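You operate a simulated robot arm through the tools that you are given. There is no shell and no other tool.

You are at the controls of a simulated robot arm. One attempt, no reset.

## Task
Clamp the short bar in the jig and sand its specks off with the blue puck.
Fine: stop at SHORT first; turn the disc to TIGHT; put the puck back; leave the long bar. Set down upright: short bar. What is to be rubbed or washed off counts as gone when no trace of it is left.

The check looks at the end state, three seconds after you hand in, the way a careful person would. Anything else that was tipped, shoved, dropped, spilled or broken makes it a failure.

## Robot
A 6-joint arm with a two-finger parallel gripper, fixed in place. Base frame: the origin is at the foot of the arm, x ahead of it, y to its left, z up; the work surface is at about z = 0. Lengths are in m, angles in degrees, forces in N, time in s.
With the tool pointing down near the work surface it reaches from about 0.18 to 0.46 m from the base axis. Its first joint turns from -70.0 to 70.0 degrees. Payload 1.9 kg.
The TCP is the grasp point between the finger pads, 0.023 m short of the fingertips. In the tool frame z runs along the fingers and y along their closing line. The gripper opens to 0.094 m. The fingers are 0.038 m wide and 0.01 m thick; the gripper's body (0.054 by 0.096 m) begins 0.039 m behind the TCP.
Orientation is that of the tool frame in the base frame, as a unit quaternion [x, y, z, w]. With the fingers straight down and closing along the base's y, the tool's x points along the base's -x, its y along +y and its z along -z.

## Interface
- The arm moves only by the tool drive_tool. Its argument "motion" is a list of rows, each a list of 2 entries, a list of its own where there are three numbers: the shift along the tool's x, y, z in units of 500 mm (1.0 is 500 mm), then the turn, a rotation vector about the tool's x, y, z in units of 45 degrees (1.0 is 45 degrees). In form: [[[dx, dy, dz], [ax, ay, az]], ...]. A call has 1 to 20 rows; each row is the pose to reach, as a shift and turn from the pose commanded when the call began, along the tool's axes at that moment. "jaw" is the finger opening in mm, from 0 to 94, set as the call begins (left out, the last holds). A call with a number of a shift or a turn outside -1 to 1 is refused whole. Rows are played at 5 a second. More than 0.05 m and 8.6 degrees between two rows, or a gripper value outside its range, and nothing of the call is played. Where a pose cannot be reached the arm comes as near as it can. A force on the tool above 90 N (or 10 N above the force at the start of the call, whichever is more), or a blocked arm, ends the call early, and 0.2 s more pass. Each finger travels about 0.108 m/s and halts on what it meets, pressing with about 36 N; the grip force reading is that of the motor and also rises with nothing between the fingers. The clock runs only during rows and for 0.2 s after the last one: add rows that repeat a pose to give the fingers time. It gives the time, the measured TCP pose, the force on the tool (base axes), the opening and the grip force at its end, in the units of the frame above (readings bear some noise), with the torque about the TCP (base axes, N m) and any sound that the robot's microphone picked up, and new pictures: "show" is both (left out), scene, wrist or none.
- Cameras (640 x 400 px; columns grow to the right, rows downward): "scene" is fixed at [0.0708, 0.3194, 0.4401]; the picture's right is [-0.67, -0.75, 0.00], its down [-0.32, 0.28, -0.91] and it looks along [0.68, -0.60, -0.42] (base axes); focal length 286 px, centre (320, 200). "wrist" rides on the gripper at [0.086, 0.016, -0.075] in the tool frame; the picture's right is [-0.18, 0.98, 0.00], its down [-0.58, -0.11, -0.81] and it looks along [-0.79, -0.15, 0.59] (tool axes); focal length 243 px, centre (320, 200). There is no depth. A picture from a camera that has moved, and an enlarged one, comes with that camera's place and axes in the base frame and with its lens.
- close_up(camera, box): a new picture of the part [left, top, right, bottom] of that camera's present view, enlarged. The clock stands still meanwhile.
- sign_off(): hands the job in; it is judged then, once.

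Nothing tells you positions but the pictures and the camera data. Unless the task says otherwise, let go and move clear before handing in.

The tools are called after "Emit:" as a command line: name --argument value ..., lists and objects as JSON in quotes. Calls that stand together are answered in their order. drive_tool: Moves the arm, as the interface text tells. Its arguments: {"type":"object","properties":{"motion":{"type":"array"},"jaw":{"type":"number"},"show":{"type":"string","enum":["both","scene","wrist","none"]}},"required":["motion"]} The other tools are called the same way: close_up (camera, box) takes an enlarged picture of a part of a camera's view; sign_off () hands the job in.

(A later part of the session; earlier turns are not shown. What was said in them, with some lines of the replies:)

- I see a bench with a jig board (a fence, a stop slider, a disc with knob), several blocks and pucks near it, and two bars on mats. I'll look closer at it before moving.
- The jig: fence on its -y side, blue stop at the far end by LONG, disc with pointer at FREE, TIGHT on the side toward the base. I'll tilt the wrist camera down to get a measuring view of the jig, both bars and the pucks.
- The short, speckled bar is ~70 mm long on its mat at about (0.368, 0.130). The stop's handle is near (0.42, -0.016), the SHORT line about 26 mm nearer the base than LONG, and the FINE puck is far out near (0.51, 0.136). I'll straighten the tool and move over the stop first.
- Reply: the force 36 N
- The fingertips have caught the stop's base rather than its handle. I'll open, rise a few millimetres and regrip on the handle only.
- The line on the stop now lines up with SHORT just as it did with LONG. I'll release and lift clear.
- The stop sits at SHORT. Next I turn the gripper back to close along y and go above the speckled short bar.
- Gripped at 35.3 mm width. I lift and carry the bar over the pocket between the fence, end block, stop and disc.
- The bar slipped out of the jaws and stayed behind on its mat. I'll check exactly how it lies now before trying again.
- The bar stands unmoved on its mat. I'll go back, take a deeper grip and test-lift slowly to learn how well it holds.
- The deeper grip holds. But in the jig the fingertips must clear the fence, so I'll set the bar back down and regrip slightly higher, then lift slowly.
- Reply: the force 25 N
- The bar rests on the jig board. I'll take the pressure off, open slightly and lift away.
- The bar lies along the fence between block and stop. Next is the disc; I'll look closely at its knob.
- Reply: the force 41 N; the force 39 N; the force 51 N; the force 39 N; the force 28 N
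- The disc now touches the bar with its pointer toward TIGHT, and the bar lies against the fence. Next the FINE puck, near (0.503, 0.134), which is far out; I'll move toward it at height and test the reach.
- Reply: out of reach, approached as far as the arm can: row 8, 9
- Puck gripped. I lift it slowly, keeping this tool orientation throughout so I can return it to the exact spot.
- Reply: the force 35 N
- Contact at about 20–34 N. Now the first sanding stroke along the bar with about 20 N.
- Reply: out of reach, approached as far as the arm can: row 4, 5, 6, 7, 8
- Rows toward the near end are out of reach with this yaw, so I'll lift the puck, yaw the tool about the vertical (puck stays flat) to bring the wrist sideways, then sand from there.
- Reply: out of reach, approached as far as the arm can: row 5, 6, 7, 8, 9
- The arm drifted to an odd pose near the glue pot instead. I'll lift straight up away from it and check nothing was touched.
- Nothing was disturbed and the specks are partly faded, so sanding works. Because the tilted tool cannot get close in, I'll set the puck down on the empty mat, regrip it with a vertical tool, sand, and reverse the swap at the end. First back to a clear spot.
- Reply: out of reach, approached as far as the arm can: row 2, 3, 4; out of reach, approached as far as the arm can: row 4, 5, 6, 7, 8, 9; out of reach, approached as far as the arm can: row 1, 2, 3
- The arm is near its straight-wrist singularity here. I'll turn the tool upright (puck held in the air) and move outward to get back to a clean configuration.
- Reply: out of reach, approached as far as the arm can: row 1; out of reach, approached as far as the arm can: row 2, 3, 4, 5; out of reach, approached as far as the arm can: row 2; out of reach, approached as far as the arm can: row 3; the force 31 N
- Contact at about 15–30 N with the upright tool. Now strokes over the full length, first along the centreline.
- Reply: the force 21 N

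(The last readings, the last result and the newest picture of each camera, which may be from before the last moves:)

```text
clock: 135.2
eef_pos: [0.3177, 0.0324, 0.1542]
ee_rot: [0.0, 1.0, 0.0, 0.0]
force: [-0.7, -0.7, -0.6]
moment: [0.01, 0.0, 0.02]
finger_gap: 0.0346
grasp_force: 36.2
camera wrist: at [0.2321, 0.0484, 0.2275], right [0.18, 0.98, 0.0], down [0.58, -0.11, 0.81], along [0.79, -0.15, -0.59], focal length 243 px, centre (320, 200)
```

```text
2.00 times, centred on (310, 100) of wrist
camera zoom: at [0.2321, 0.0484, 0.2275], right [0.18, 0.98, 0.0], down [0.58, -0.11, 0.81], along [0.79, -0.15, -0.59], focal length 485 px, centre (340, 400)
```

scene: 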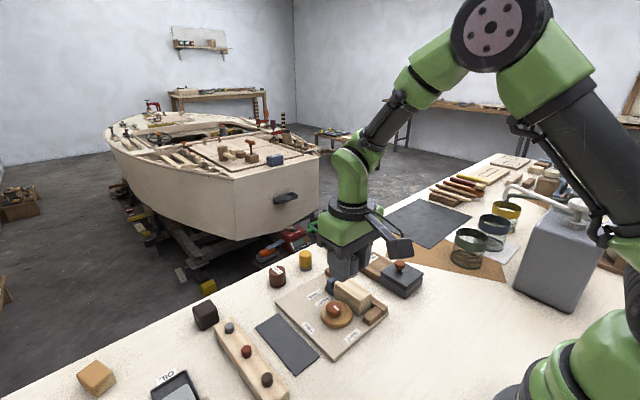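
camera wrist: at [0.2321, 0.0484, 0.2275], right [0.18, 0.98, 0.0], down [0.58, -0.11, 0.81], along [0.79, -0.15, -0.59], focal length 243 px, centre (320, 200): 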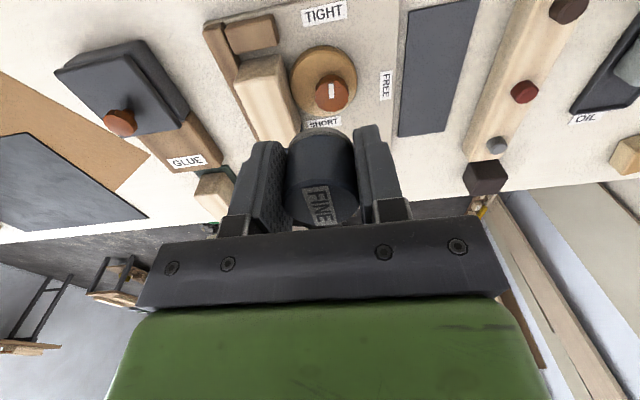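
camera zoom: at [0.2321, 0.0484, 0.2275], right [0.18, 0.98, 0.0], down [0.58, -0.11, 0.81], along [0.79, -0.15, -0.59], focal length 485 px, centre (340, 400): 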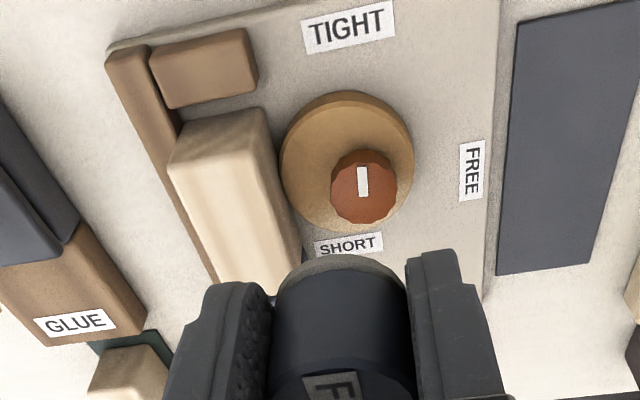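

Emit:
drive_tool --motion '[[[-0.02, 0.025, 0.01], [0, 0, 0]], [[-0.045, 0.05, 0.02], [0, 0, 0]], [[-0.07, 0.075, 0.035], [0, 0, 0]], [[-0.095, 0.1, 0.05], [0, 0, 0]], [[-0.12, 0.125, 0.065], [0, 0, 0]], [[-0.145, 0.15, 0.08], [0, 0, 0]], [[-0.168, 0.175, 0.095], [0, 0, 0]], [[-0.184, 0.1986, 0.1088], [0, 0, 0]], [[-0.184, 0.1986, 0.1088], [0, 0, 0]]]'

Emit:
close_up --camera "scene" --box '[310, 260, 390, 325]'

Emit:
close_up --camera "scene" --box '[328, 270, 378, 310]'

Emit:
close_up --camera "wrist" --box '[0, 0, 200, 150]'

```text
clock: 137.2
eef_pos: [0.4075, 0.1317, 0.0985]
ee_rot: [0.0, 1.0, 0.0, -0.001]
force: [0.2, -0.7, 0.1]
moment: [-0.03, -0.01, 0.02]
finger_gap: 0.0348
grasp_force: 36.3
camera wrist: at [0.3235, 0.1469, 0.1728], right [0.18, 0.98, 0.0], down [0.58, -0.11, 0.81], along [0.79, -0.15, -0.59], focal length 243 px, centre (320, 200)
```

scene: 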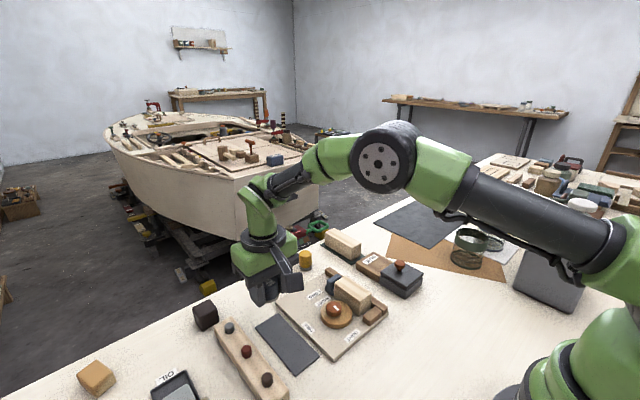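
wrist: 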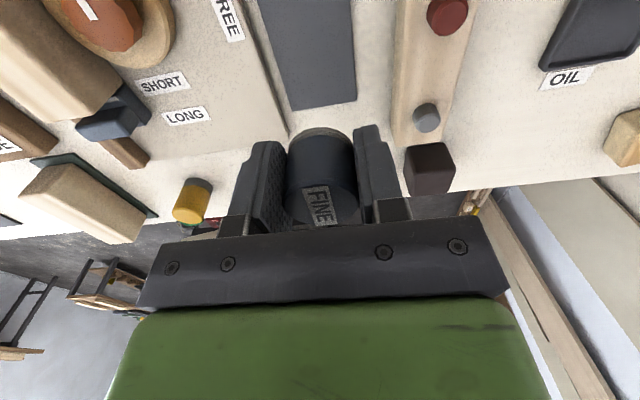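

```text
6.15 times, centred on (350, 292) of scene
camera zoom: at [0.0708, 0.3194, 0.4401], right [-0.67, -0.75, 0.0], down [-0.32, 0.28, -0.91], along [0.68, -0.6, -0.42], focal length 1762 px, centre (135, -369)
```

zoom: 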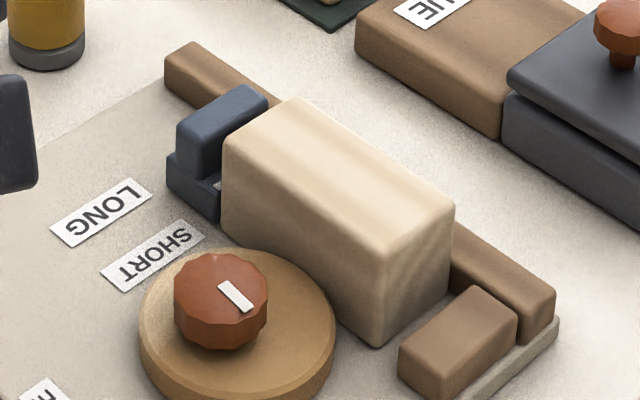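

```text
10.00 times, centred on (353, 290) of scene
camera zoom: at [0.0708, 0.3194, 0.4401], right [-0.67, -0.75, 0.0], down [-0.32, 0.28, -0.91], along [0.68, -0.6, -0.42], focal length 2863 px, centre (-10, -700)
```

zoom: 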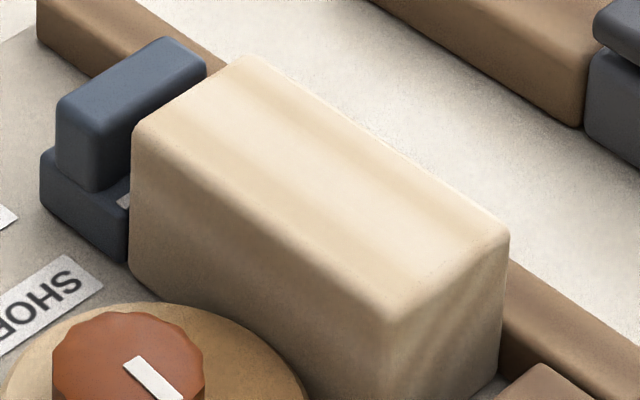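

```text
2.67 times, centred on (100, 75) of wrist
camera zoom: at [0.3235, 0.1469, 0.1728], right [0.18, 0.98, 0.0], down [0.58, -0.11, 0.81], along [0.79, -0.15, -0.59], focal length 647 px, centre (907, 533)
```

zoom: 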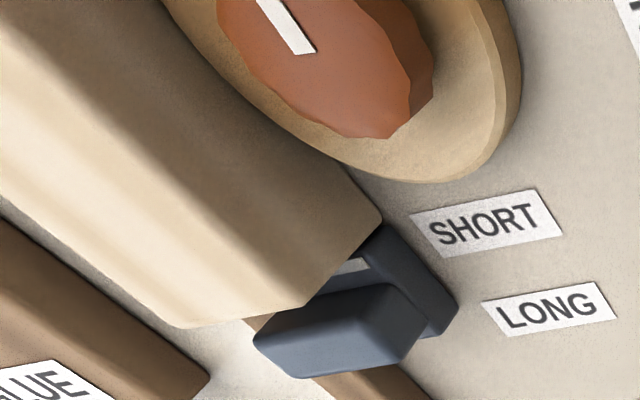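

The bar is clean and unmoved. I set the puck back on the mat so I can regrip it tilted for its far home spot.

Emit:
drive_tool --motion '[[[0, 0, 0.03], [0, 0, 0]], [[0, 0, 0.06], [0, 0, 0]], [[0, 0, 0.09], [0, 0, 0]], [[0, 0, 0.12], [0, 0, 0]], [[0, 0, 0.134], [0, 0, 0]], [[0, 0, 0.14], [0, 0, 0]], [[0, 0, 0.14], [0, 0, 0]]]' --show "none"

Emit:
drive_tool --motion '[[[0, 0, 0.001], [0, 0, 0]], [[0, 0, 0.002], [0, 0, 0]], [[0, 0, 0.002], [0, 0, 0]]]' --show "none"

```text
clock: 138.8
eef_pos: [0.4105, 0.1301, 0.0285]
ee_rot: [0.0, 1.0, 0.0, 0.0]
force: [-0.3, -0.3, -1.0]
moment: [0.01, -0.01, -0.01]
finger_gap: 0.035
grasp_force: 36.0
```

```text
clock: 139.6
eef_pos: [0.4095, 0.1312, 0.0288]
ee_rot: [-0.001, 1.0, 0.0, 0.0]
force: [0.0, 0.7, 0.2]
moment: [-0.01, 0.02, 0.03]
finger_gap: 0.0353
grasp_force: 36.1
```

Emit:
drive_tool --motion '[[[0, 0, 0.001], [0, 0, 0]], [[0, 0, 0.002], [0, 0, 0]], [[0, 0, 0.002], [0, 0, 0]]]' --show "none"

Emit:
close_up --camera "scene" --box '[240, 290, 310, 350]'

```text
clock: 140.4
eef_pos: [0.4087, 0.1312, 0.0284]
ee_rot: [0.001, 1.0, 0.0, 0.0]
force: [-3.9, -1.7, 5.0]
moment: [-0.03, 0.05, 0.0]
finger_gap: 0.035
grasp_force: 36.5
```

```text
6.67 times, centred on (275, 320) of scene
camera zoom: at [0.0708, 0.3194, 0.4401], right [-0.67, -0.75, 0.0], down [-0.32, 0.28, -0.91], along [0.68, -0.6, -0.42], focal length 1908 px, centre (620, -600)
```

zoom: 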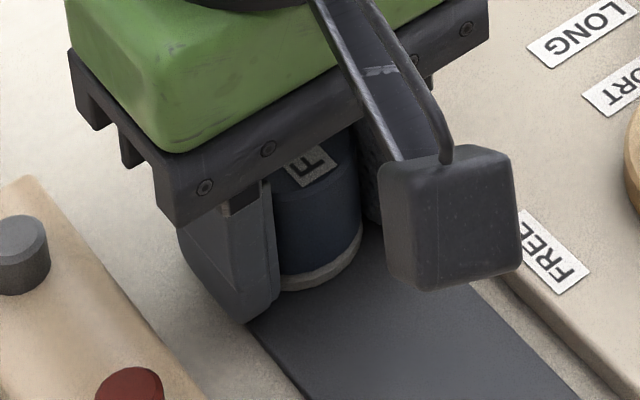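

Emit:
drive_tool --motion '[[[0, 0, 0], [0, 0, 0]], [[0, 0, 0], [0, 0, 0]], [[0, 0, -0.02], [0, 0, 0]], [[0, 0, -0.06], [0, 0, 0]], [[0, 0, -0.1], [0, 0, 0]], [[0, 0, -0.144], [0, 0, 0]], [[0, 0, -0.144], [0, 0, 0]]]' --jaw 46

Emit:
close_up --camera "wrist" --box '[180, 0, 460, 230]'

Emit:
close_up --camera "scene" --box '[230, 260, 330, 350]'

```text
clock: 142.0
eef_pos: [0.4095, 0.1321, 0.0989]
ee_rot: [0.0, 1.0, 0.0, 0.001]
force: [-0.2, 0.5, 0.6]
moment: [0.02, 0.0, 0.0]
finger_gap: 0.0461
grasp_force: 0.1
camera wrist: at [0.3239, 0.1471, 0.1721], right [0.18, 0.98, 0.0], down [0.58, -0.11, 0.81], along [0.79, -0.15, -0.59], focal length 243 px, centre (320, 200)
```

scene: 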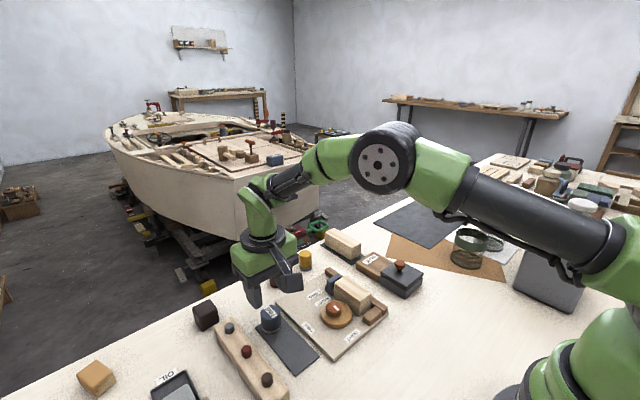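
wrist: 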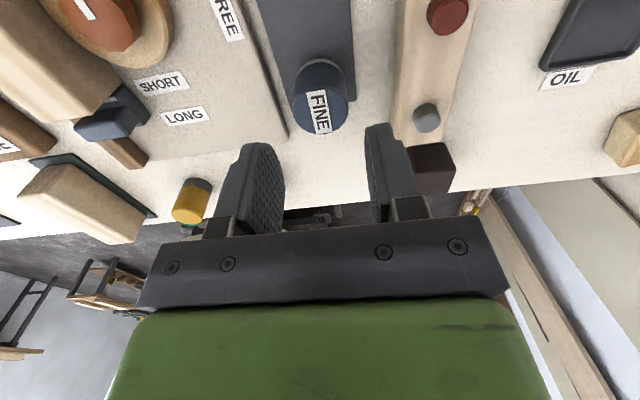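

```text
1.74 times, centred on (320, 115) of wrist
camera zoom: at [0.3239, 0.1471, 0.1721], right [0.18, 0.98, 0.0], down [0.58, -0.11, 0.81], along [0.79, -0.15, -0.59], focal length 422 px, centre (320, 348)
```

zoom: 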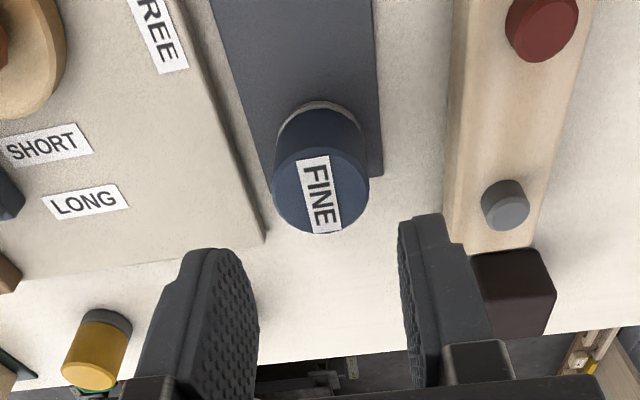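

```text
4.44 times, centred on (280, 305) of scene
camera zoom: at [0.0708, 0.3194, 0.4401], right [-0.67, -0.75, 0.0], down [-0.32, 0.28, -0.91], along [0.68, -0.6, -0.42], focal length 1272 px, centre (498, -267)
```

zoom: 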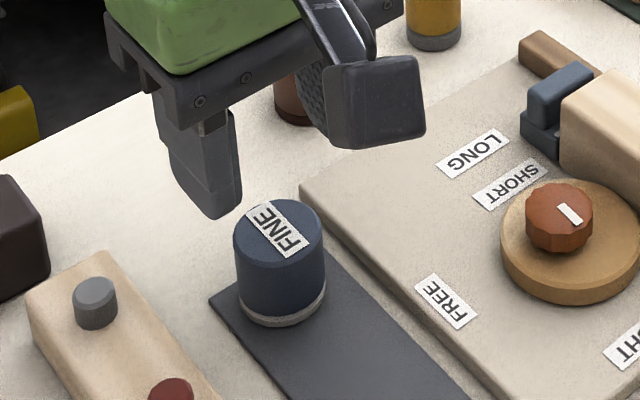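

Emit:
drive_tool --motion '[[[0.0022, -0.0008, 0.002], [-0.0145, -0.1103, -0.0655]], [[0.0043, -0.0016, 0.004], [-0.029, -0.2207, -0.131]], [[0.0065, -0.0024, 0.006], [-0.0435, -0.331, -0.1965]], [[0.0086, -0.0032, 0.008], [-0.058, -0.4414, -0.262]], [[0.0108, -0.004, 0.0099], [-0.0725, -0.5517, -0.3275]], [[0.0108, -0.004, 0.0099], [-0.0725, -0.5517, -0.3275]], [[0.0108, -0.004, 0.0099], [-0.0725, -0.5517, -0.3275]]]'

Emit:
close_up --camera "wrist" --box '[180, 0, 460, 230]'

```text
clock: 143.6
eef_pos: [0.4044, 0.1298, 0.094]
ee_rot: [-0.127, 0.968, 0.028, 0.215]
force: [-0.1, 0.0, -0.4]
moment: [0.02, 0.01, 0.01]
finger_gap: 0.0463
grasp_force: 0.0
camera wrist: at [0.2947, 0.116, 0.1238], right [-0.09, 0.99, 0.08], down [0.21, -0.06, 0.98], along [0.97, 0.11, -0.2], focal length 243 px, centre (320, 200)
```

scene: 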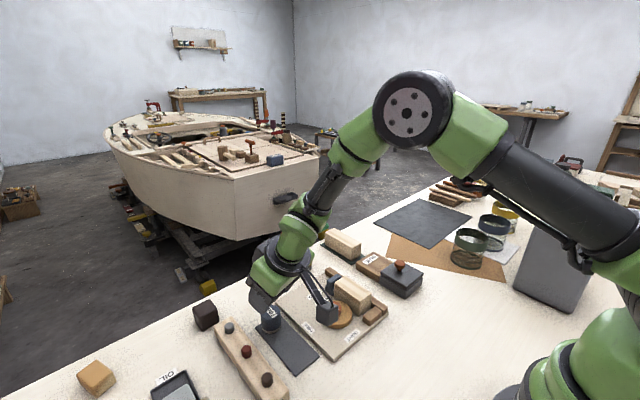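
wrist: 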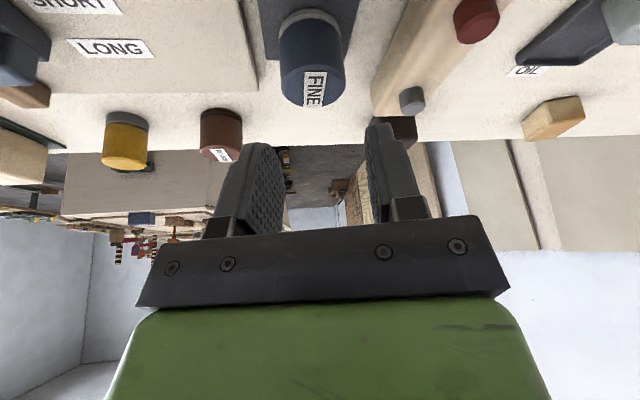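

```text
1.74 times, centred on (320, 115) of wrist
camera zoom: at [0.2947, 0.116, 0.1238], right [-0.09, 0.99, 0.08], down [0.21, -0.06, 0.98], along [0.97, 0.11, -0.2], focal length 422 px, centre (320, 348)
```

zoom: 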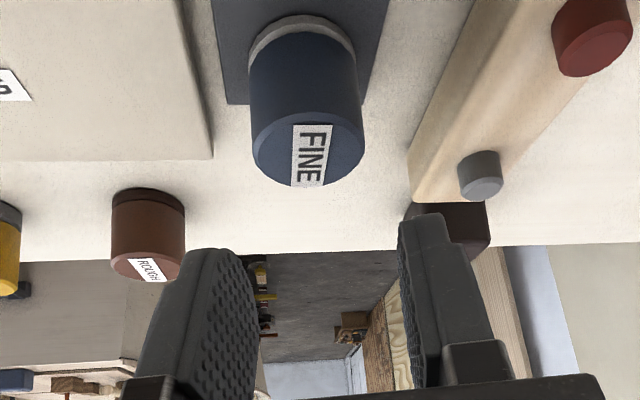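

Emit:
drive_tool --motion '[[[0, 0, 0], [0.047, 0, 0.1007]], [[-0.0007, 0.0005, 0.0003], [0.0939, 0, 0.2014]], [[-0.0007, 0.0005, 0.0003], [0.0939, 0, 0.2014]]]' --jaw 44

Emit:
close_up --camera "wrist" --box '[180, 0, 460, 230]'

```text
clock: 144.4
eef_pos: [0.4049, 0.1295, 0.0952]
ee_rot: [-0.042, 0.975, 0.008, 0.217]
force: [0.0, 0.2, 0.5]
moment: [-0.03, 0.01, 0.01]
finger_gap: 0.0439
grasp_force: 0.0
camera wrist: at [0.2941, 0.1356, 0.1237], right [0.08, 0.99, 0.08], down [0.19, -0.09, 0.98], along [0.98, -0.06, -0.2], focal length 243 px, centre (320, 200)
```

scene: 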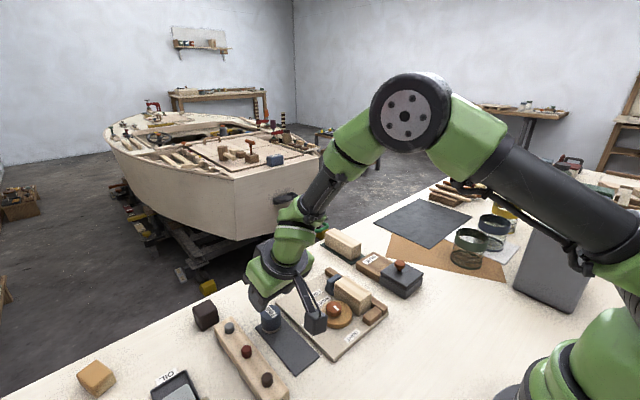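
wrist: 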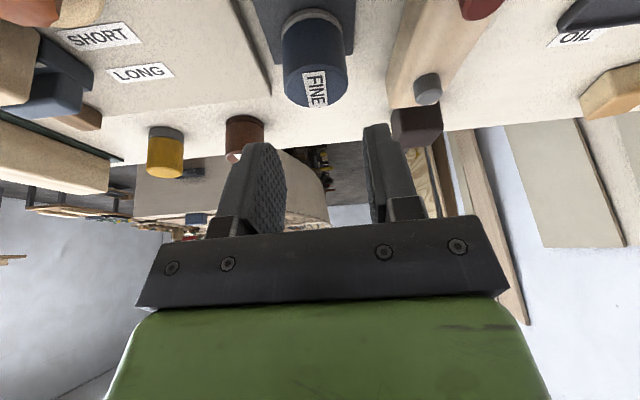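

```text
1.74 times, centred on (320, 115) of wrist
camera zoom: at [0.2941, 0.1356, 0.1237], right [0.08, 0.99, 0.08], down [0.19, -0.09, 0.98], along [0.98, -0.06, -0.2], focal length 422 px, centre (320, 348)
```

zoom: 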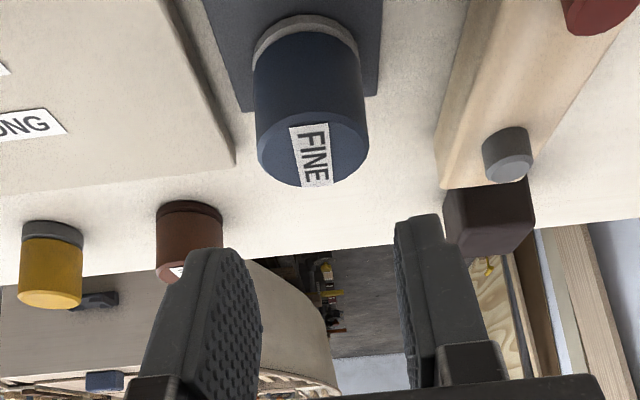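

Emit:
drive_tool --motion '[[[0.0085, 0, 0.0181], [0, 0, 0]], [[0.0169, 0, 0.0363], [0, 0, 0]], [[0.0254, 0, 0.0544], [0, 0, 0]], [[0.0338, 0, 0.0725], [0, 0, 0]], [[0.0423, 0, 0.0907], [0, 0, 0]], [[0.0507, 0, 0.1088], [0, 0, 0]], [[0.0507, 0, 0.1088], [0, 0, 0]]]'

Emit:
close_up --camera "wrist" --box '[180, 0, 460, 230]'

Emit:
close_up --camera "scene" --box '[230, 270, 330, 360]'

```text
clock: 146.0
eef_pos: [0.4046, 0.1295, 0.0343]
ee_rot: [-0.042, 0.975, 0.009, 0.217]
force: [-0.9, -0.4, 0.2]
moment: [0.01, -0.02, 0.01]
finger_gap: 0.044
grasp_force: 0.1
camera wrist: at [0.2944, 0.1355, 0.0638], right [0.08, 0.99, 0.08], down [0.2, -0.09, 0.98], along [0.98, -0.06, -0.2], focal length 243 px, centre (320, 200)
```

scene: 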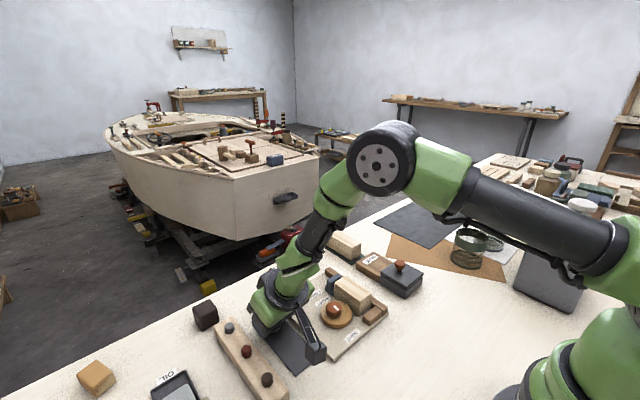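
wrist: 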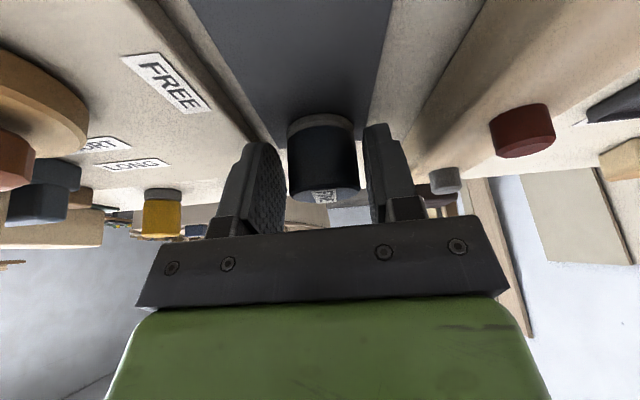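

```text
1.74 times, centred on (320, 115) of wrist
camera zoom: at [0.2944, 0.1355, 0.0638], right [0.08, 0.99, 0.08], down [0.2, -0.09, 0.98], along [0.98, -0.06, -0.2], focal length 422 px, centre (320, 348)
```

zoom: 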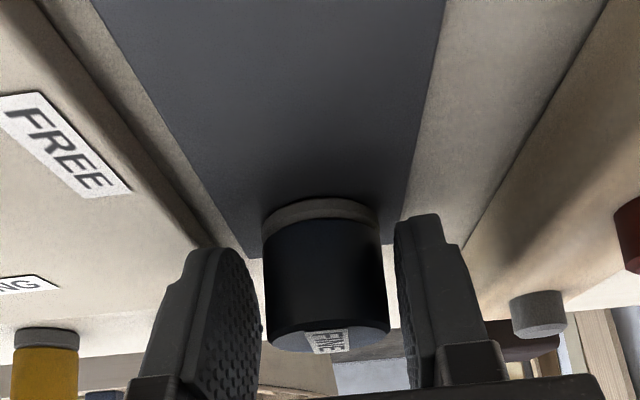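

```text
4.44 times, centred on (280, 315) of scene
camera zoom: at [0.0708, 0.3194, 0.4401], right [-0.67, -0.75, 0.0], down [-0.32, 0.28, -0.91], along [0.68, -0.6, -0.42], focal length 1272 px, centre (498, -311)
```

zoom: 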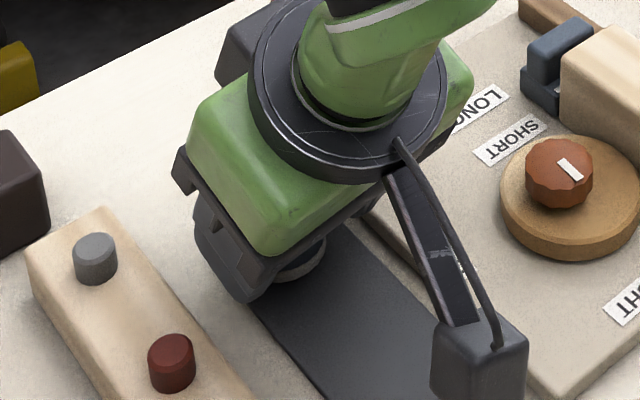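

Emit:
drive_tool --motion '[[[0, 0, 0], [0, 0, 0]], [[0, 0, 0], [0, 0, 0]], [[0, 0, 0], [0, 0, 0]], [[0, 0, 0], [0, 0, 0]]]' --jaw 20 --show "none"

Emit:
drive_tool --motion '[[[-0.0025, 0, -0.0054], [0, 0, 0]], [[-0.0068, 0, -0.0145], [0, 0, 0]], [[-0.011, 0, -0.0236], [0, 0, 0]], [[-0.0169, 0, -0.0363], [0, 0, 0]], [[-0.0254, 0, -0.0544], [0, 0, 0]], [[-0.0338, 0, -0.0725], [0, 0, 0]], [[-0.0423, 0, -0.0907], [0, 0, 0]], [[-0.0507, 0, -0.1088], [0, 0, 0]], [[-0.0507, 0, -0.1088], [0, 0, 0]]]'

Emit:
close_up --camera "wrist" --box '[180, 0, 460, 230]'

```text
clock: 147.0
eef_pos: [0.4051, 0.13, 0.0347]
ee_rot: [-0.043, 0.975, 0.008, 0.216]
force: [0.3, 0.5, -1.1]
moment: [0.01, -0.01, 0.0]
finger_gap: 0.0345
grasp_force: 36.5
```

```text
clock: 149.0
eef_pos: [0.4049, 0.1285, 0.0954]
ee_rot: [-0.042, 0.976, 0.008, 0.216]
force: [-1.2, 0.1, -0.5]
moment: [-0.01, 0.0, 0.03]
finger_gap: 0.0344
grasp_force: 36.1
camera wrist: at [0.2942, 0.1355, 0.1238], right [0.08, 0.99, 0.08], down [0.2, -0.09, 0.98], along [0.98, -0.06, -0.2], focal length 243 px, centre (320, 200)
```

scene: 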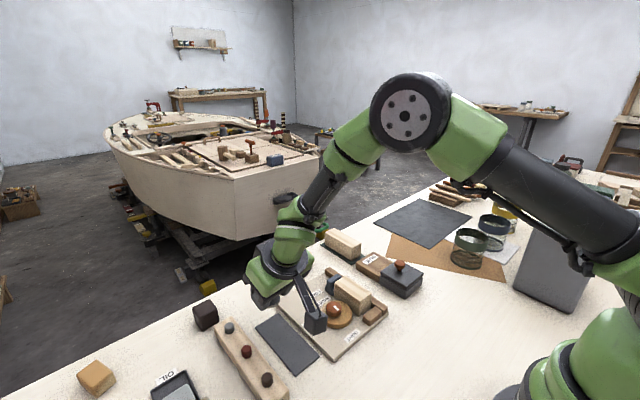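
wrist: 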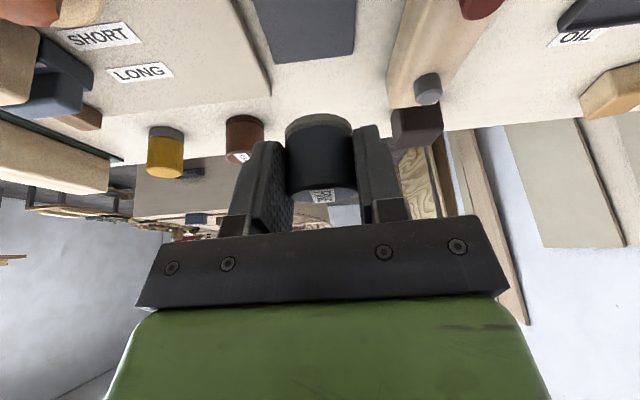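

```text
1.74 times, centred on (320, 115) of wrist
camera zoom: at [0.2942, 0.1355, 0.1238], right [0.08, 0.99, 0.08], down [0.2, -0.09, 0.98], along [0.98, -0.06, -0.2], focal length 422 px, centre (320, 348)
```

zoom: 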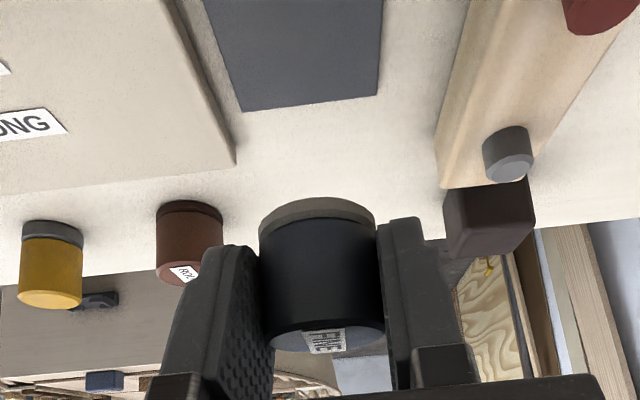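

Emit:
drive_tool --motion '[[[-0.0284, -0.0013, 0.0133], [0, 0, 0]], [[-0.0569, -0.0026, 0.0265], [0, 0, 0]], [[-0.0853, -0.004, 0.0398], [0, 0, 0]], [[-0.1137, -0.0053, 0.0531], [0, 0, 0]], [[-0.1422, -0.0066, 0.0663], [0, 0, 0]], [[-0.1706, -0.0079, 0.0796], [0, 0, 0]], [[-0.1706, -0.0079, 0.0796], [0, 0, 0]]]'

Emit:
close_up --camera "wrist" --box '[180, 0, 460, 230]'

```text
clock: 150.6
eef_pos: [0.4983, 0.1336, 0.0944]
ee_rot: [-0.043, 0.975, 0.009, 0.216]
force: [0.2, 0.6, -0.8]
moment: [0.03, 0.01, 0.05]
finger_gap: 0.0343
grasp_force: 35.8
camera wrist: at [0.3883, 0.1399, 0.124], right [0.08, 0.99, 0.08], down [0.2, -0.09, 0.98], along [0.98, -0.06, -0.2], focal length 243 px, centre (320, 200)
```

scene: 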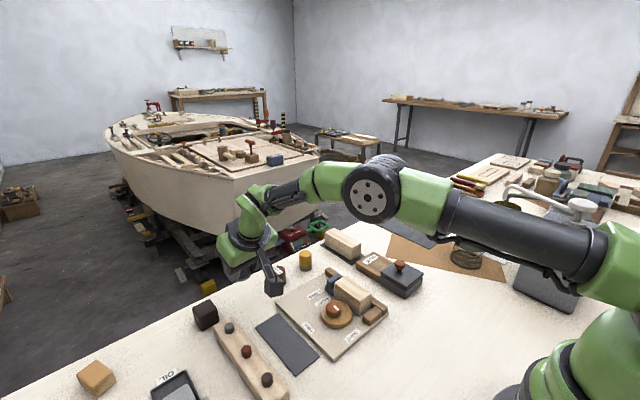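
wrist: 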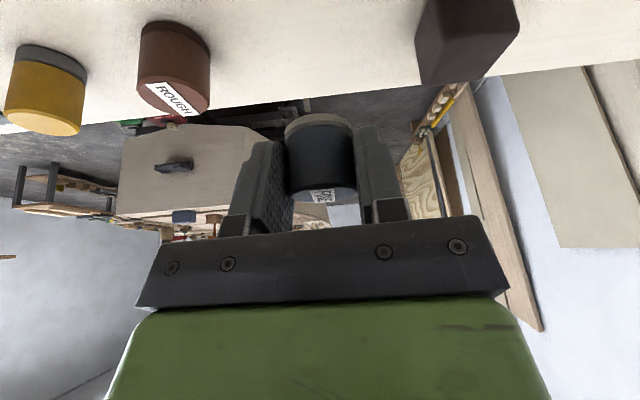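

```text
1.74 times, centred on (320, 115) of wrist
camera zoom: at [0.3883, 0.1399, 0.124], right [0.08, 0.99, 0.08], down [0.2, -0.09, 0.98], along [0.98, -0.06, -0.2], focal length 422 px, centre (320, 348)
```

zoom: 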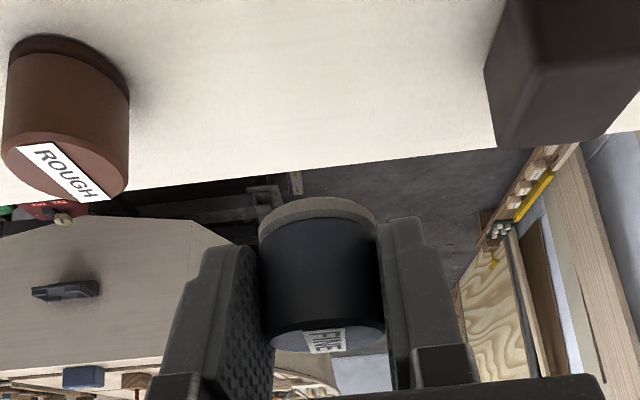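

Emit:
drive_tool --motion '[[[0.0085, 0, 0.0181], [0, 0, 0]], [[0.0169, 0, 0.0363], [0, 0, 0]], [[0.0254, 0, 0.0544], [0, 0, 0]], [[0.0338, 0, 0.0725], [0, 0, 0]], [[0.0423, 0, 0.0907], [0, 0, 0]], [[0.0465, 0, 0.0997], [0, 0, 0]], [[0.0507, 0, 0.1088], [0, 0, 0]], [[0.0507, 0, 0.1088], [0, 0, 0]]]'

Emit:
close_up --camera "wrist" --box '[180, 0, 460, 230]'

Emit:
close_up --camera "scene" --box '[200, 250, 320, 340]'

```text
clock: 152.4
eef_pos: [0.4994, 0.1336, 0.034]
ee_rot: [-0.042, 0.975, 0.008, 0.216]
force: [-0.2, 0.2, -0.7]
moment: [-0.03, 0.03, 0.01]
finger_gap: 0.0343
grasp_force: 36.0
camera wrist: at [0.3884, 0.1397, 0.0636], right [0.08, 0.99, 0.08], down [0.19, -0.09, 0.98], along [0.98, -0.06, -0.2], focal length 243 px, centre (320, 200)
```

scene: 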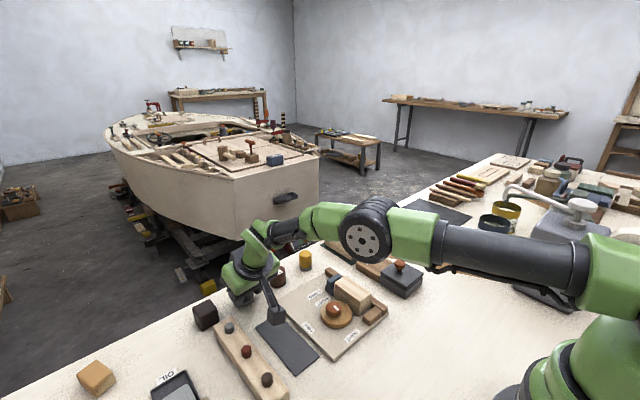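
wrist: 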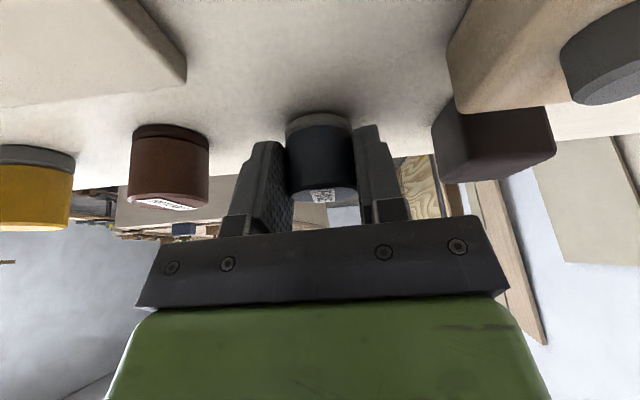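

```text
1.74 times, centred on (320, 115) of wrist
camera zoom: at [0.3884, 0.1397, 0.0636], right [0.08, 0.99, 0.08], down [0.19, -0.09, 0.98], along [0.98, -0.06, -0.2], focal length 422 px, centre (320, 348)
```

zoom: 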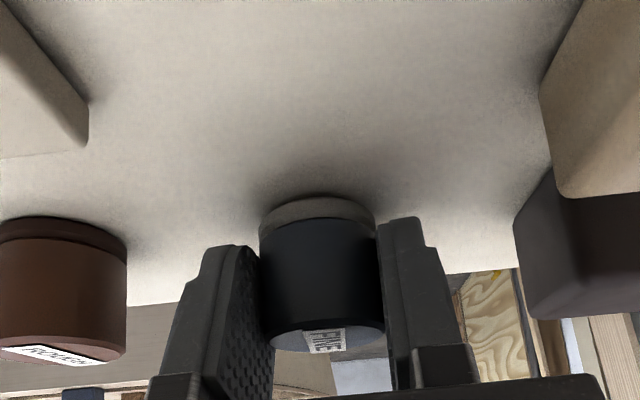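

```text
4.44 times, centred on (260, 295) of scene
camera zoom: at [0.0708, 0.3194, 0.4401], right [-0.67, -0.75, 0.0], down [-0.32, 0.28, -0.91], along [0.68, -0.6, -0.42], focal length 1272 px, centre (587, -222)
```

zoom: 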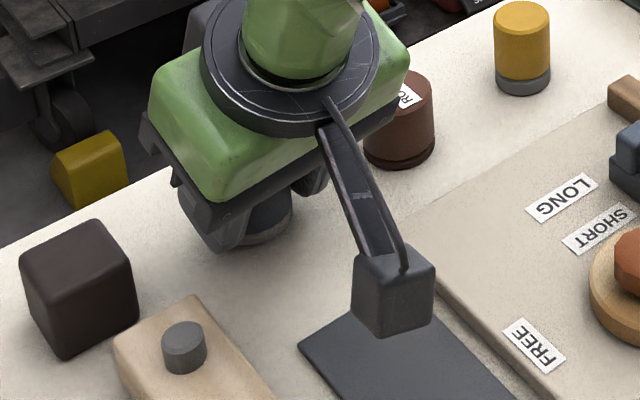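

Nearly down; I lower the last couple of millimetres until the puck touches the bench.

Emit:
drive_tool --motion '[[[0.00042, 0, 0.0009], [0, 0, 0]], [[0.00085, 0, 0.0018], [0, 0, 0]], [[0.00127, 0, 0.0027], [0, 0, 0]], [[0.00127, 0, 0.0027], [0, 0, 0]]]' --show "none"

Emit:
drive_tool --motion '[[[0.00042, 0, 0.0009], [0, 0, 0]], [[0.00042, 0, 0.0009], [0, 0, 0]]]' --show "none"

```text
clock: 153.4
eef_pos: [0.4976, 0.1349, 0.033]
ee_rot: [-0.042, 0.975, 0.009, 0.216]
force: [0.2, -0.2, -1.1]
moment: [0.0, -0.01, 0.01]
finger_gap: 0.0344
grasp_force: 36.2
```

```text
clock: 154.0
eef_pos: [0.4999, 0.1344, 0.0327]
ee_rot: [-0.042, 0.975, 0.008, 0.216]
force: [0.1, -1.0, -1.4]
moment: [-0.03, -0.03, 0.02]
finger_gap: 0.0341
grasp_force: 35.5
```

Emit:
drive_tool --motion '[[[0.00042, 0, 0.0009], [0, 0, 0]], [[0.00042, 0, 0.0009], [0, 0, 0]]]' --show "none"

Emit:
drive_tool --motion '[[[0.00042, 0, 0.0009], [0, 0, 0]], [[0.00042, 0, 0.0009], [0, 0, 0]]]' --show "none"

```text
clock: 154.6
eef_pos: [0.4995, 0.1343, 0.0313]
ee_rot: [-0.042, 0.975, 0.008, 0.216]
force: [-0.1, 0.4, -0.7]
moment: [0.0, 0.0, -0.02]
finger_gap: 0.0342
grasp_force: 35.8
```

```text
clock: 155.2
eef_pos: [0.4998, 0.1333, 0.0316]
ee_rot: [-0.043, 0.975, 0.008, 0.217]
force: [-1.0, 0.0, 3.6]
moment: [0.05, 0.03, 0.03]
finger_gap: 0.0344
grasp_force: 36.2
```

Emit:
drive_tool --motion '[[[0, 0, 0], [0, 0, 0]], [[0, 0, 0], [0, 0, 0]], [[-0.0085, 0, -0.0181], [0, 0, 0]], [[-0.0211, 0, -0.0453], [0, 0, 0]], [[-0.0423, 0, -0.0907], [0, 0, 0]], [[-0.0592, 0, -0.1269], [0, 0, 0]], [[-0.0592, 0, -0.1269], [0, 0, 0]]]' --jaw 54

Emit:
close_up --camera "wrist" --box '[180, 0, 460, 230]'

Emit:
close_up --camera "scene" --box '[200, 250, 320, 340]'

```text
clock: 156.8
eef_pos: [0.4987, 0.1339, 0.1022]
ee_rot: [-0.042, 0.975, 0.008, 0.216]
force: [0.1, -0.5, -0.3]
moment: [-0.01, -0.01, 0.01]
finger_gap: 0.054
grasp_force: 0.0
camera wrist: at [0.3885, 0.1399, 0.1309], right [0.08, 0.99, 0.08], down [0.2, -0.09, 0.98], along [0.98, -0.06, -0.2], focal length 243 px, centre (320, 200)
```

scene: 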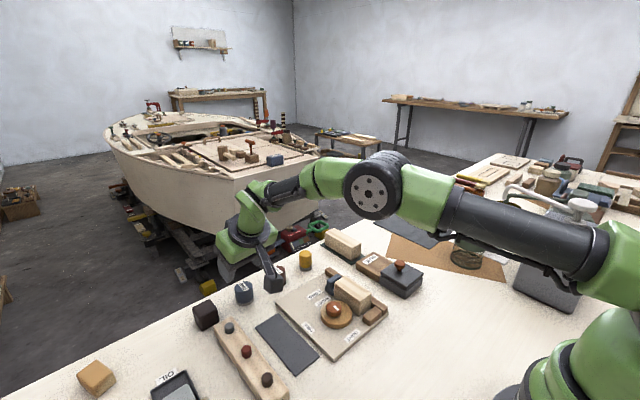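
wrist: 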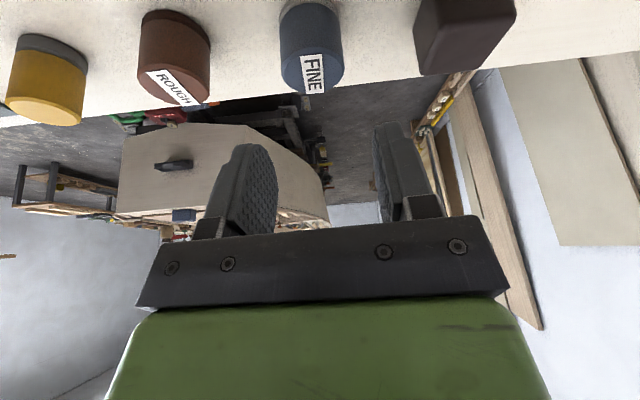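

```text
1.74 times, centred on (320, 115) of wrist
camera zoom: at [0.3885, 0.1399, 0.1309], right [0.08, 0.99, 0.08], down [0.2, -0.09, 0.98], along [0.98, -0.06, -0.2], focal length 422 px, centre (320, 348)
```

zoom: 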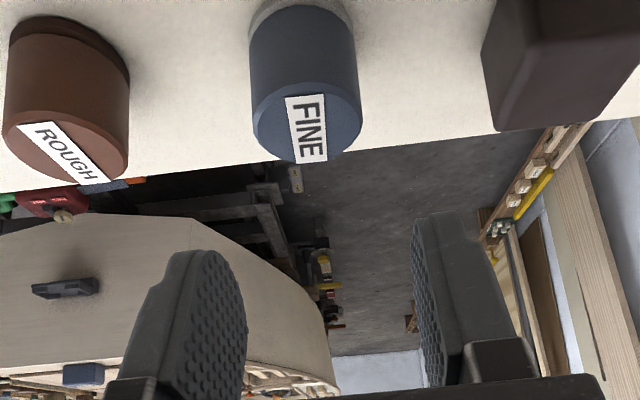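

```text
4.44 times, centred on (260, 295) of scene
camera zoom: at [0.0708, 0.3194, 0.4401], right [-0.67, -0.75, 0.0], down [-0.32, 0.28, -0.91], along [0.68, -0.6, -0.42], focal length 1272 px, centre (587, -222)
```

zoom: 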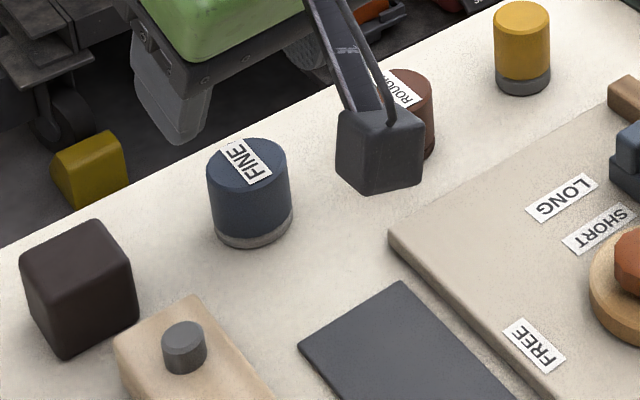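

The puck is back upright in its spot. I retreat up and back, then do a full inspection.

Emit:
drive_tool --motion '[[[-0.017, 0, -0.0363], [0, 0, 0]], [[-0.034, 0, -0.0725], [0, 0, 0]], [[0.0, -0.012, -0.13], [0.004, 0.0926, 0.0182]], [[0.034, -0.024, -0.186], [0.008, 0.1851, 0.0365]], [[0.068, -0.036, -0.242], [0.012, 0.2777, 0.0547]], [[0.102, -0.048, -0.298], [0.0161, 0.3703, 0.0729]], [[0.136, -0.06, -0.354], [0.0201, 0.4628, 0.0912]], [[0.17, -0.0717, -0.4103], [0.0241, 0.5554, 0.1094]], [[0.17, -0.0717, -0.4103], [0.0241, 0.5554, 0.1094]]]'

Emit:
close_up --camera "scene" --box '[180, 220, 430, 400]'

Emit:
close_up --camera "wrist" --box '[200, 0, 440, 160]'

```text
clock: 158.8
eef_pos: [0.3394, 0.0833, 0.2506]
ee_rot: [0.001, 1.0, 0.0, -0.002]
force: [-0.6, -0.4, 0.5]
moment: [0.0, -0.01, 0.01]
finger_gap: 0.0543
grasp_force: 0.1
camera wrist: at [0.2533, 0.0995, 0.3239], right [0.18, 0.98, 0.0], down [0.58, -0.11, 0.81], along [0.79, -0.15, -0.59], focal length 243 px, centre (320, 200)
```

scene: 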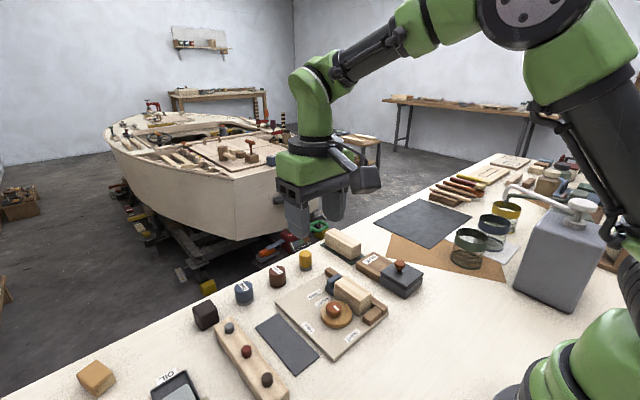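
wrist: 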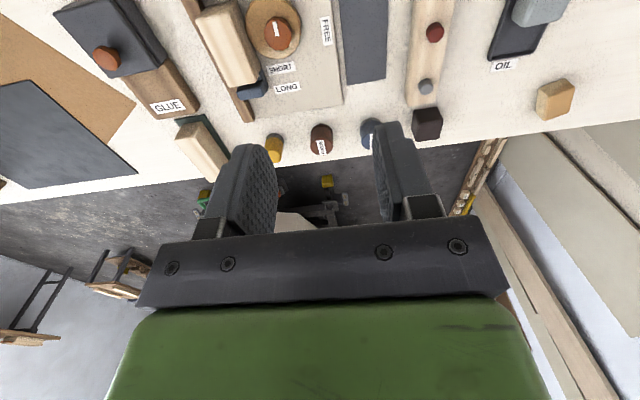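

```text
2.22 times, centred on (305, 310) of scene
camera zoom: at [0.0708, 0.3194, 0.4401], right [-0.67, -0.75, 0.0], down [-0.32, 0.28, -0.91], along [0.68, -0.6, -0.42], focal length 636 px, centre (353, -44)
```

zoom: 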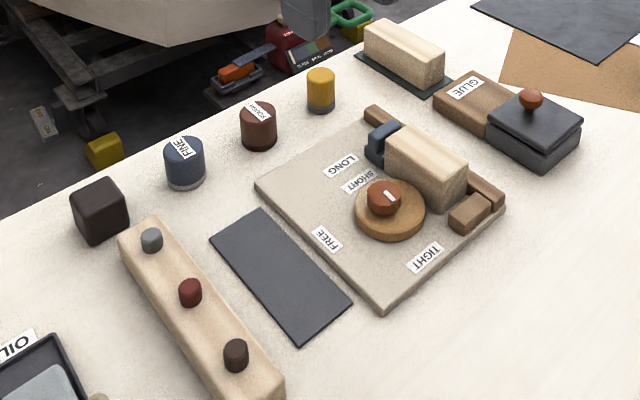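

```text
2.50 times, centred on (320, 80) of wrist
camera zoom: at [0.2533, 0.0995, 0.3239], right [0.18, 0.98, 0.0], down [0.58, -0.11, 0.81], along [0.79, -0.15, -0.59], focal length 606 px, centre (320, 500)
```

zoom: 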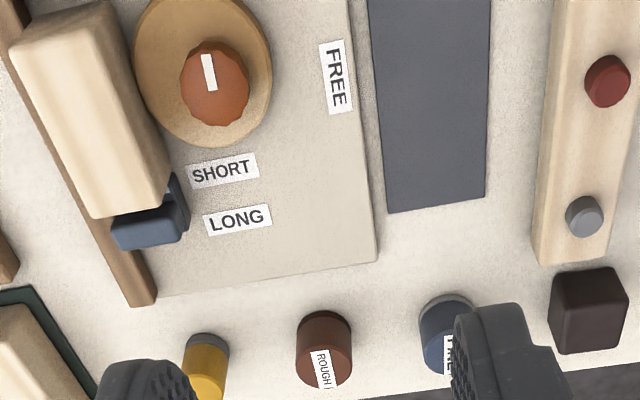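

Emit:
drive_tool --motion '[[[0.024, -0.01, -0.024], [0, 0.156, 0]], [[0.047, -0.02, -0.048], [0, 0.312, 0]], [[0.07, -0.03, -0.072], [0, 0.468, 0]], [[0.094, -0.04, -0.096], [0, 0.624, 0]], [[0.118, -0.0466, -0.12], [0, 0.78, 0]], [[0.118, -0.0466, -0.12], [0, 0.78, 0]]]'

Emit:
close_up --camera "wrist" --box '[270, 120, 400, 235]'

Emit:
close_up --camera "wrist" --box '[275, 130, 345, 220]'

Emit:
close_up --camera "scene" --box '[305, 255, 395, 325]'

```text
clock: 160.2
eef_pos: [0.2793, 0.06, 0.3116]
ee_rot: [0.0, 0.954, -0.001, -0.301]
force: [-1.0, -0.7, -0.6]
moment: [-0.01, -0.01, 0.0]
finger_gap: 0.0543
grasp_force: 0.0
camera wrist: at [0.2527, 0.0751, 0.4206], right [0.15, 0.98, -0.11], down [0.94, -0.11, 0.33], along [0.31, -0.15, -0.94], focal length 243 px, centre (320, 200)
```

scene: 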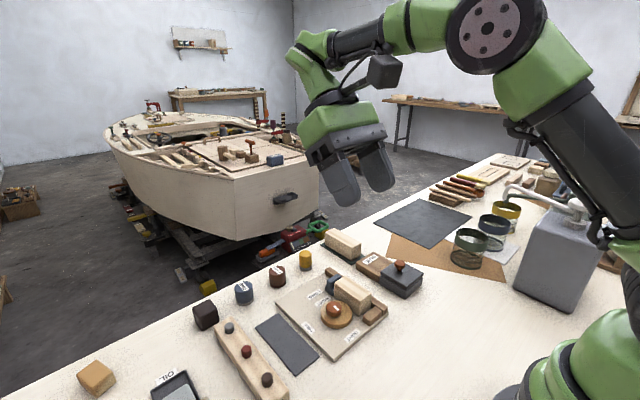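
wrist: 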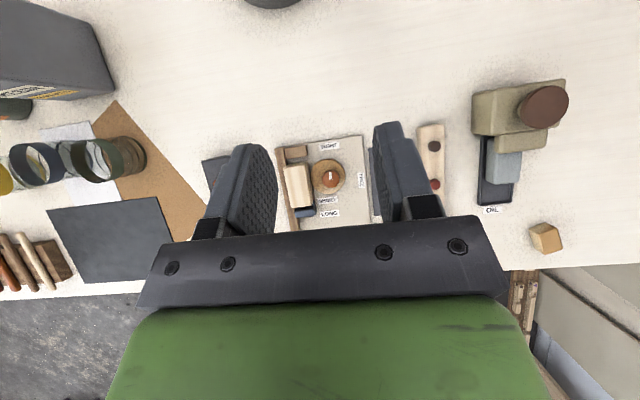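

```text
3.48 times, centred on (335, 178) of wrist
camera zoom: at [0.2527, 0.0751, 0.4206], right [0.15, 0.98, -0.11], down [0.94, -0.11, 0.33], along [0.31, -0.15, -0.94], focal length 844 px, centre (268, 278)
```

zoom: 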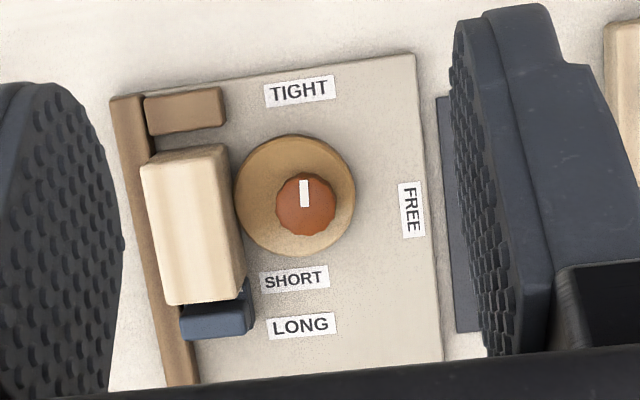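

```text
4.44 times, centred on (310, 175) of wrist
camera zoom: at [0.2527, 0.0751, 0.4206], right [0.15, 0.98, -0.11], down [0.94, -0.11, 0.33], along [0.31, -0.15, -0.94], focal length 1078 px, centre (364, 311)
```

zoom: 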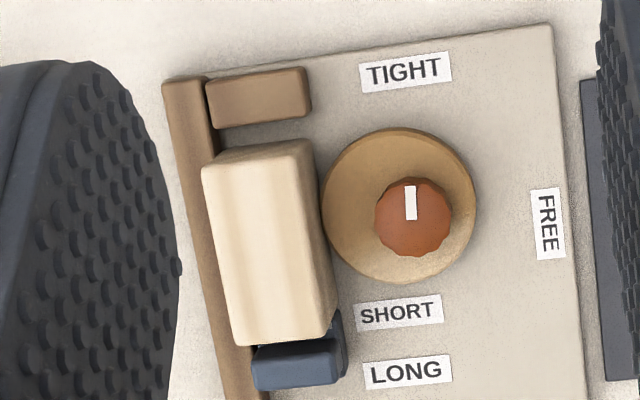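

```text
5.71 times, centred on (350, 290) of scene
camera zoom: at [0.0708, 0.3194, 0.4401], right [-0.67, -0.75, 0.0], down [-0.32, 0.28, -0.91], along [0.68, -0.6, -0.42], focal length 1636 px, centre (149, -314)
```

zoom: 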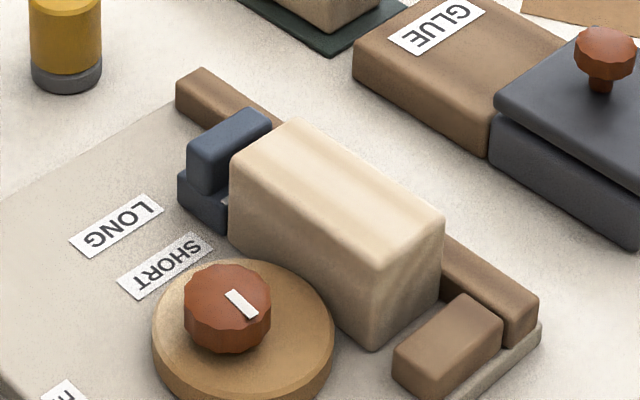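

The stop stands at SHORT and the disc's pointer faces TIGHT with the disc against the bar. The short bar sits upright along the fence with no specks left, and the FINE puck is upright back at its spot. The long bar and everything else look unmoved and the gripper is clear, so I'm handing in.

Emit:
sign_off

```text
The job is handed in.
```

The job is handed in. In the last pictures:

- **Stop:** it sits at SHORT and was moved there before the bar went in.
- **Short bar:** it stands upright in the jig along the fence, and no specks show on its top face.
- **Disc:** its pointer faces TIGHT and the disc touches the bar. I felt no clear resistance at the end of the turn. The bar did not shift while I sanded it.
- **Blue puck:** it is back upright in its place, within about 2 mm of where it started and turned a little from its original angle.
- **Long bar:** I did not touch it.

Two things went off plan along the way. The first lift of the bar slipped out of the jaws, but the bar stayed where it was on its mat. Later the arm drifted to just above the glue pot while holding the puck. I checked the pot against the earlier pictures and it had not moved.

The tilted grip I needed to reach the puck could not get to the near end of the bar. I set the puck down on the empty mat once to regrip it upright for sanding, and again to regrip it for the return.
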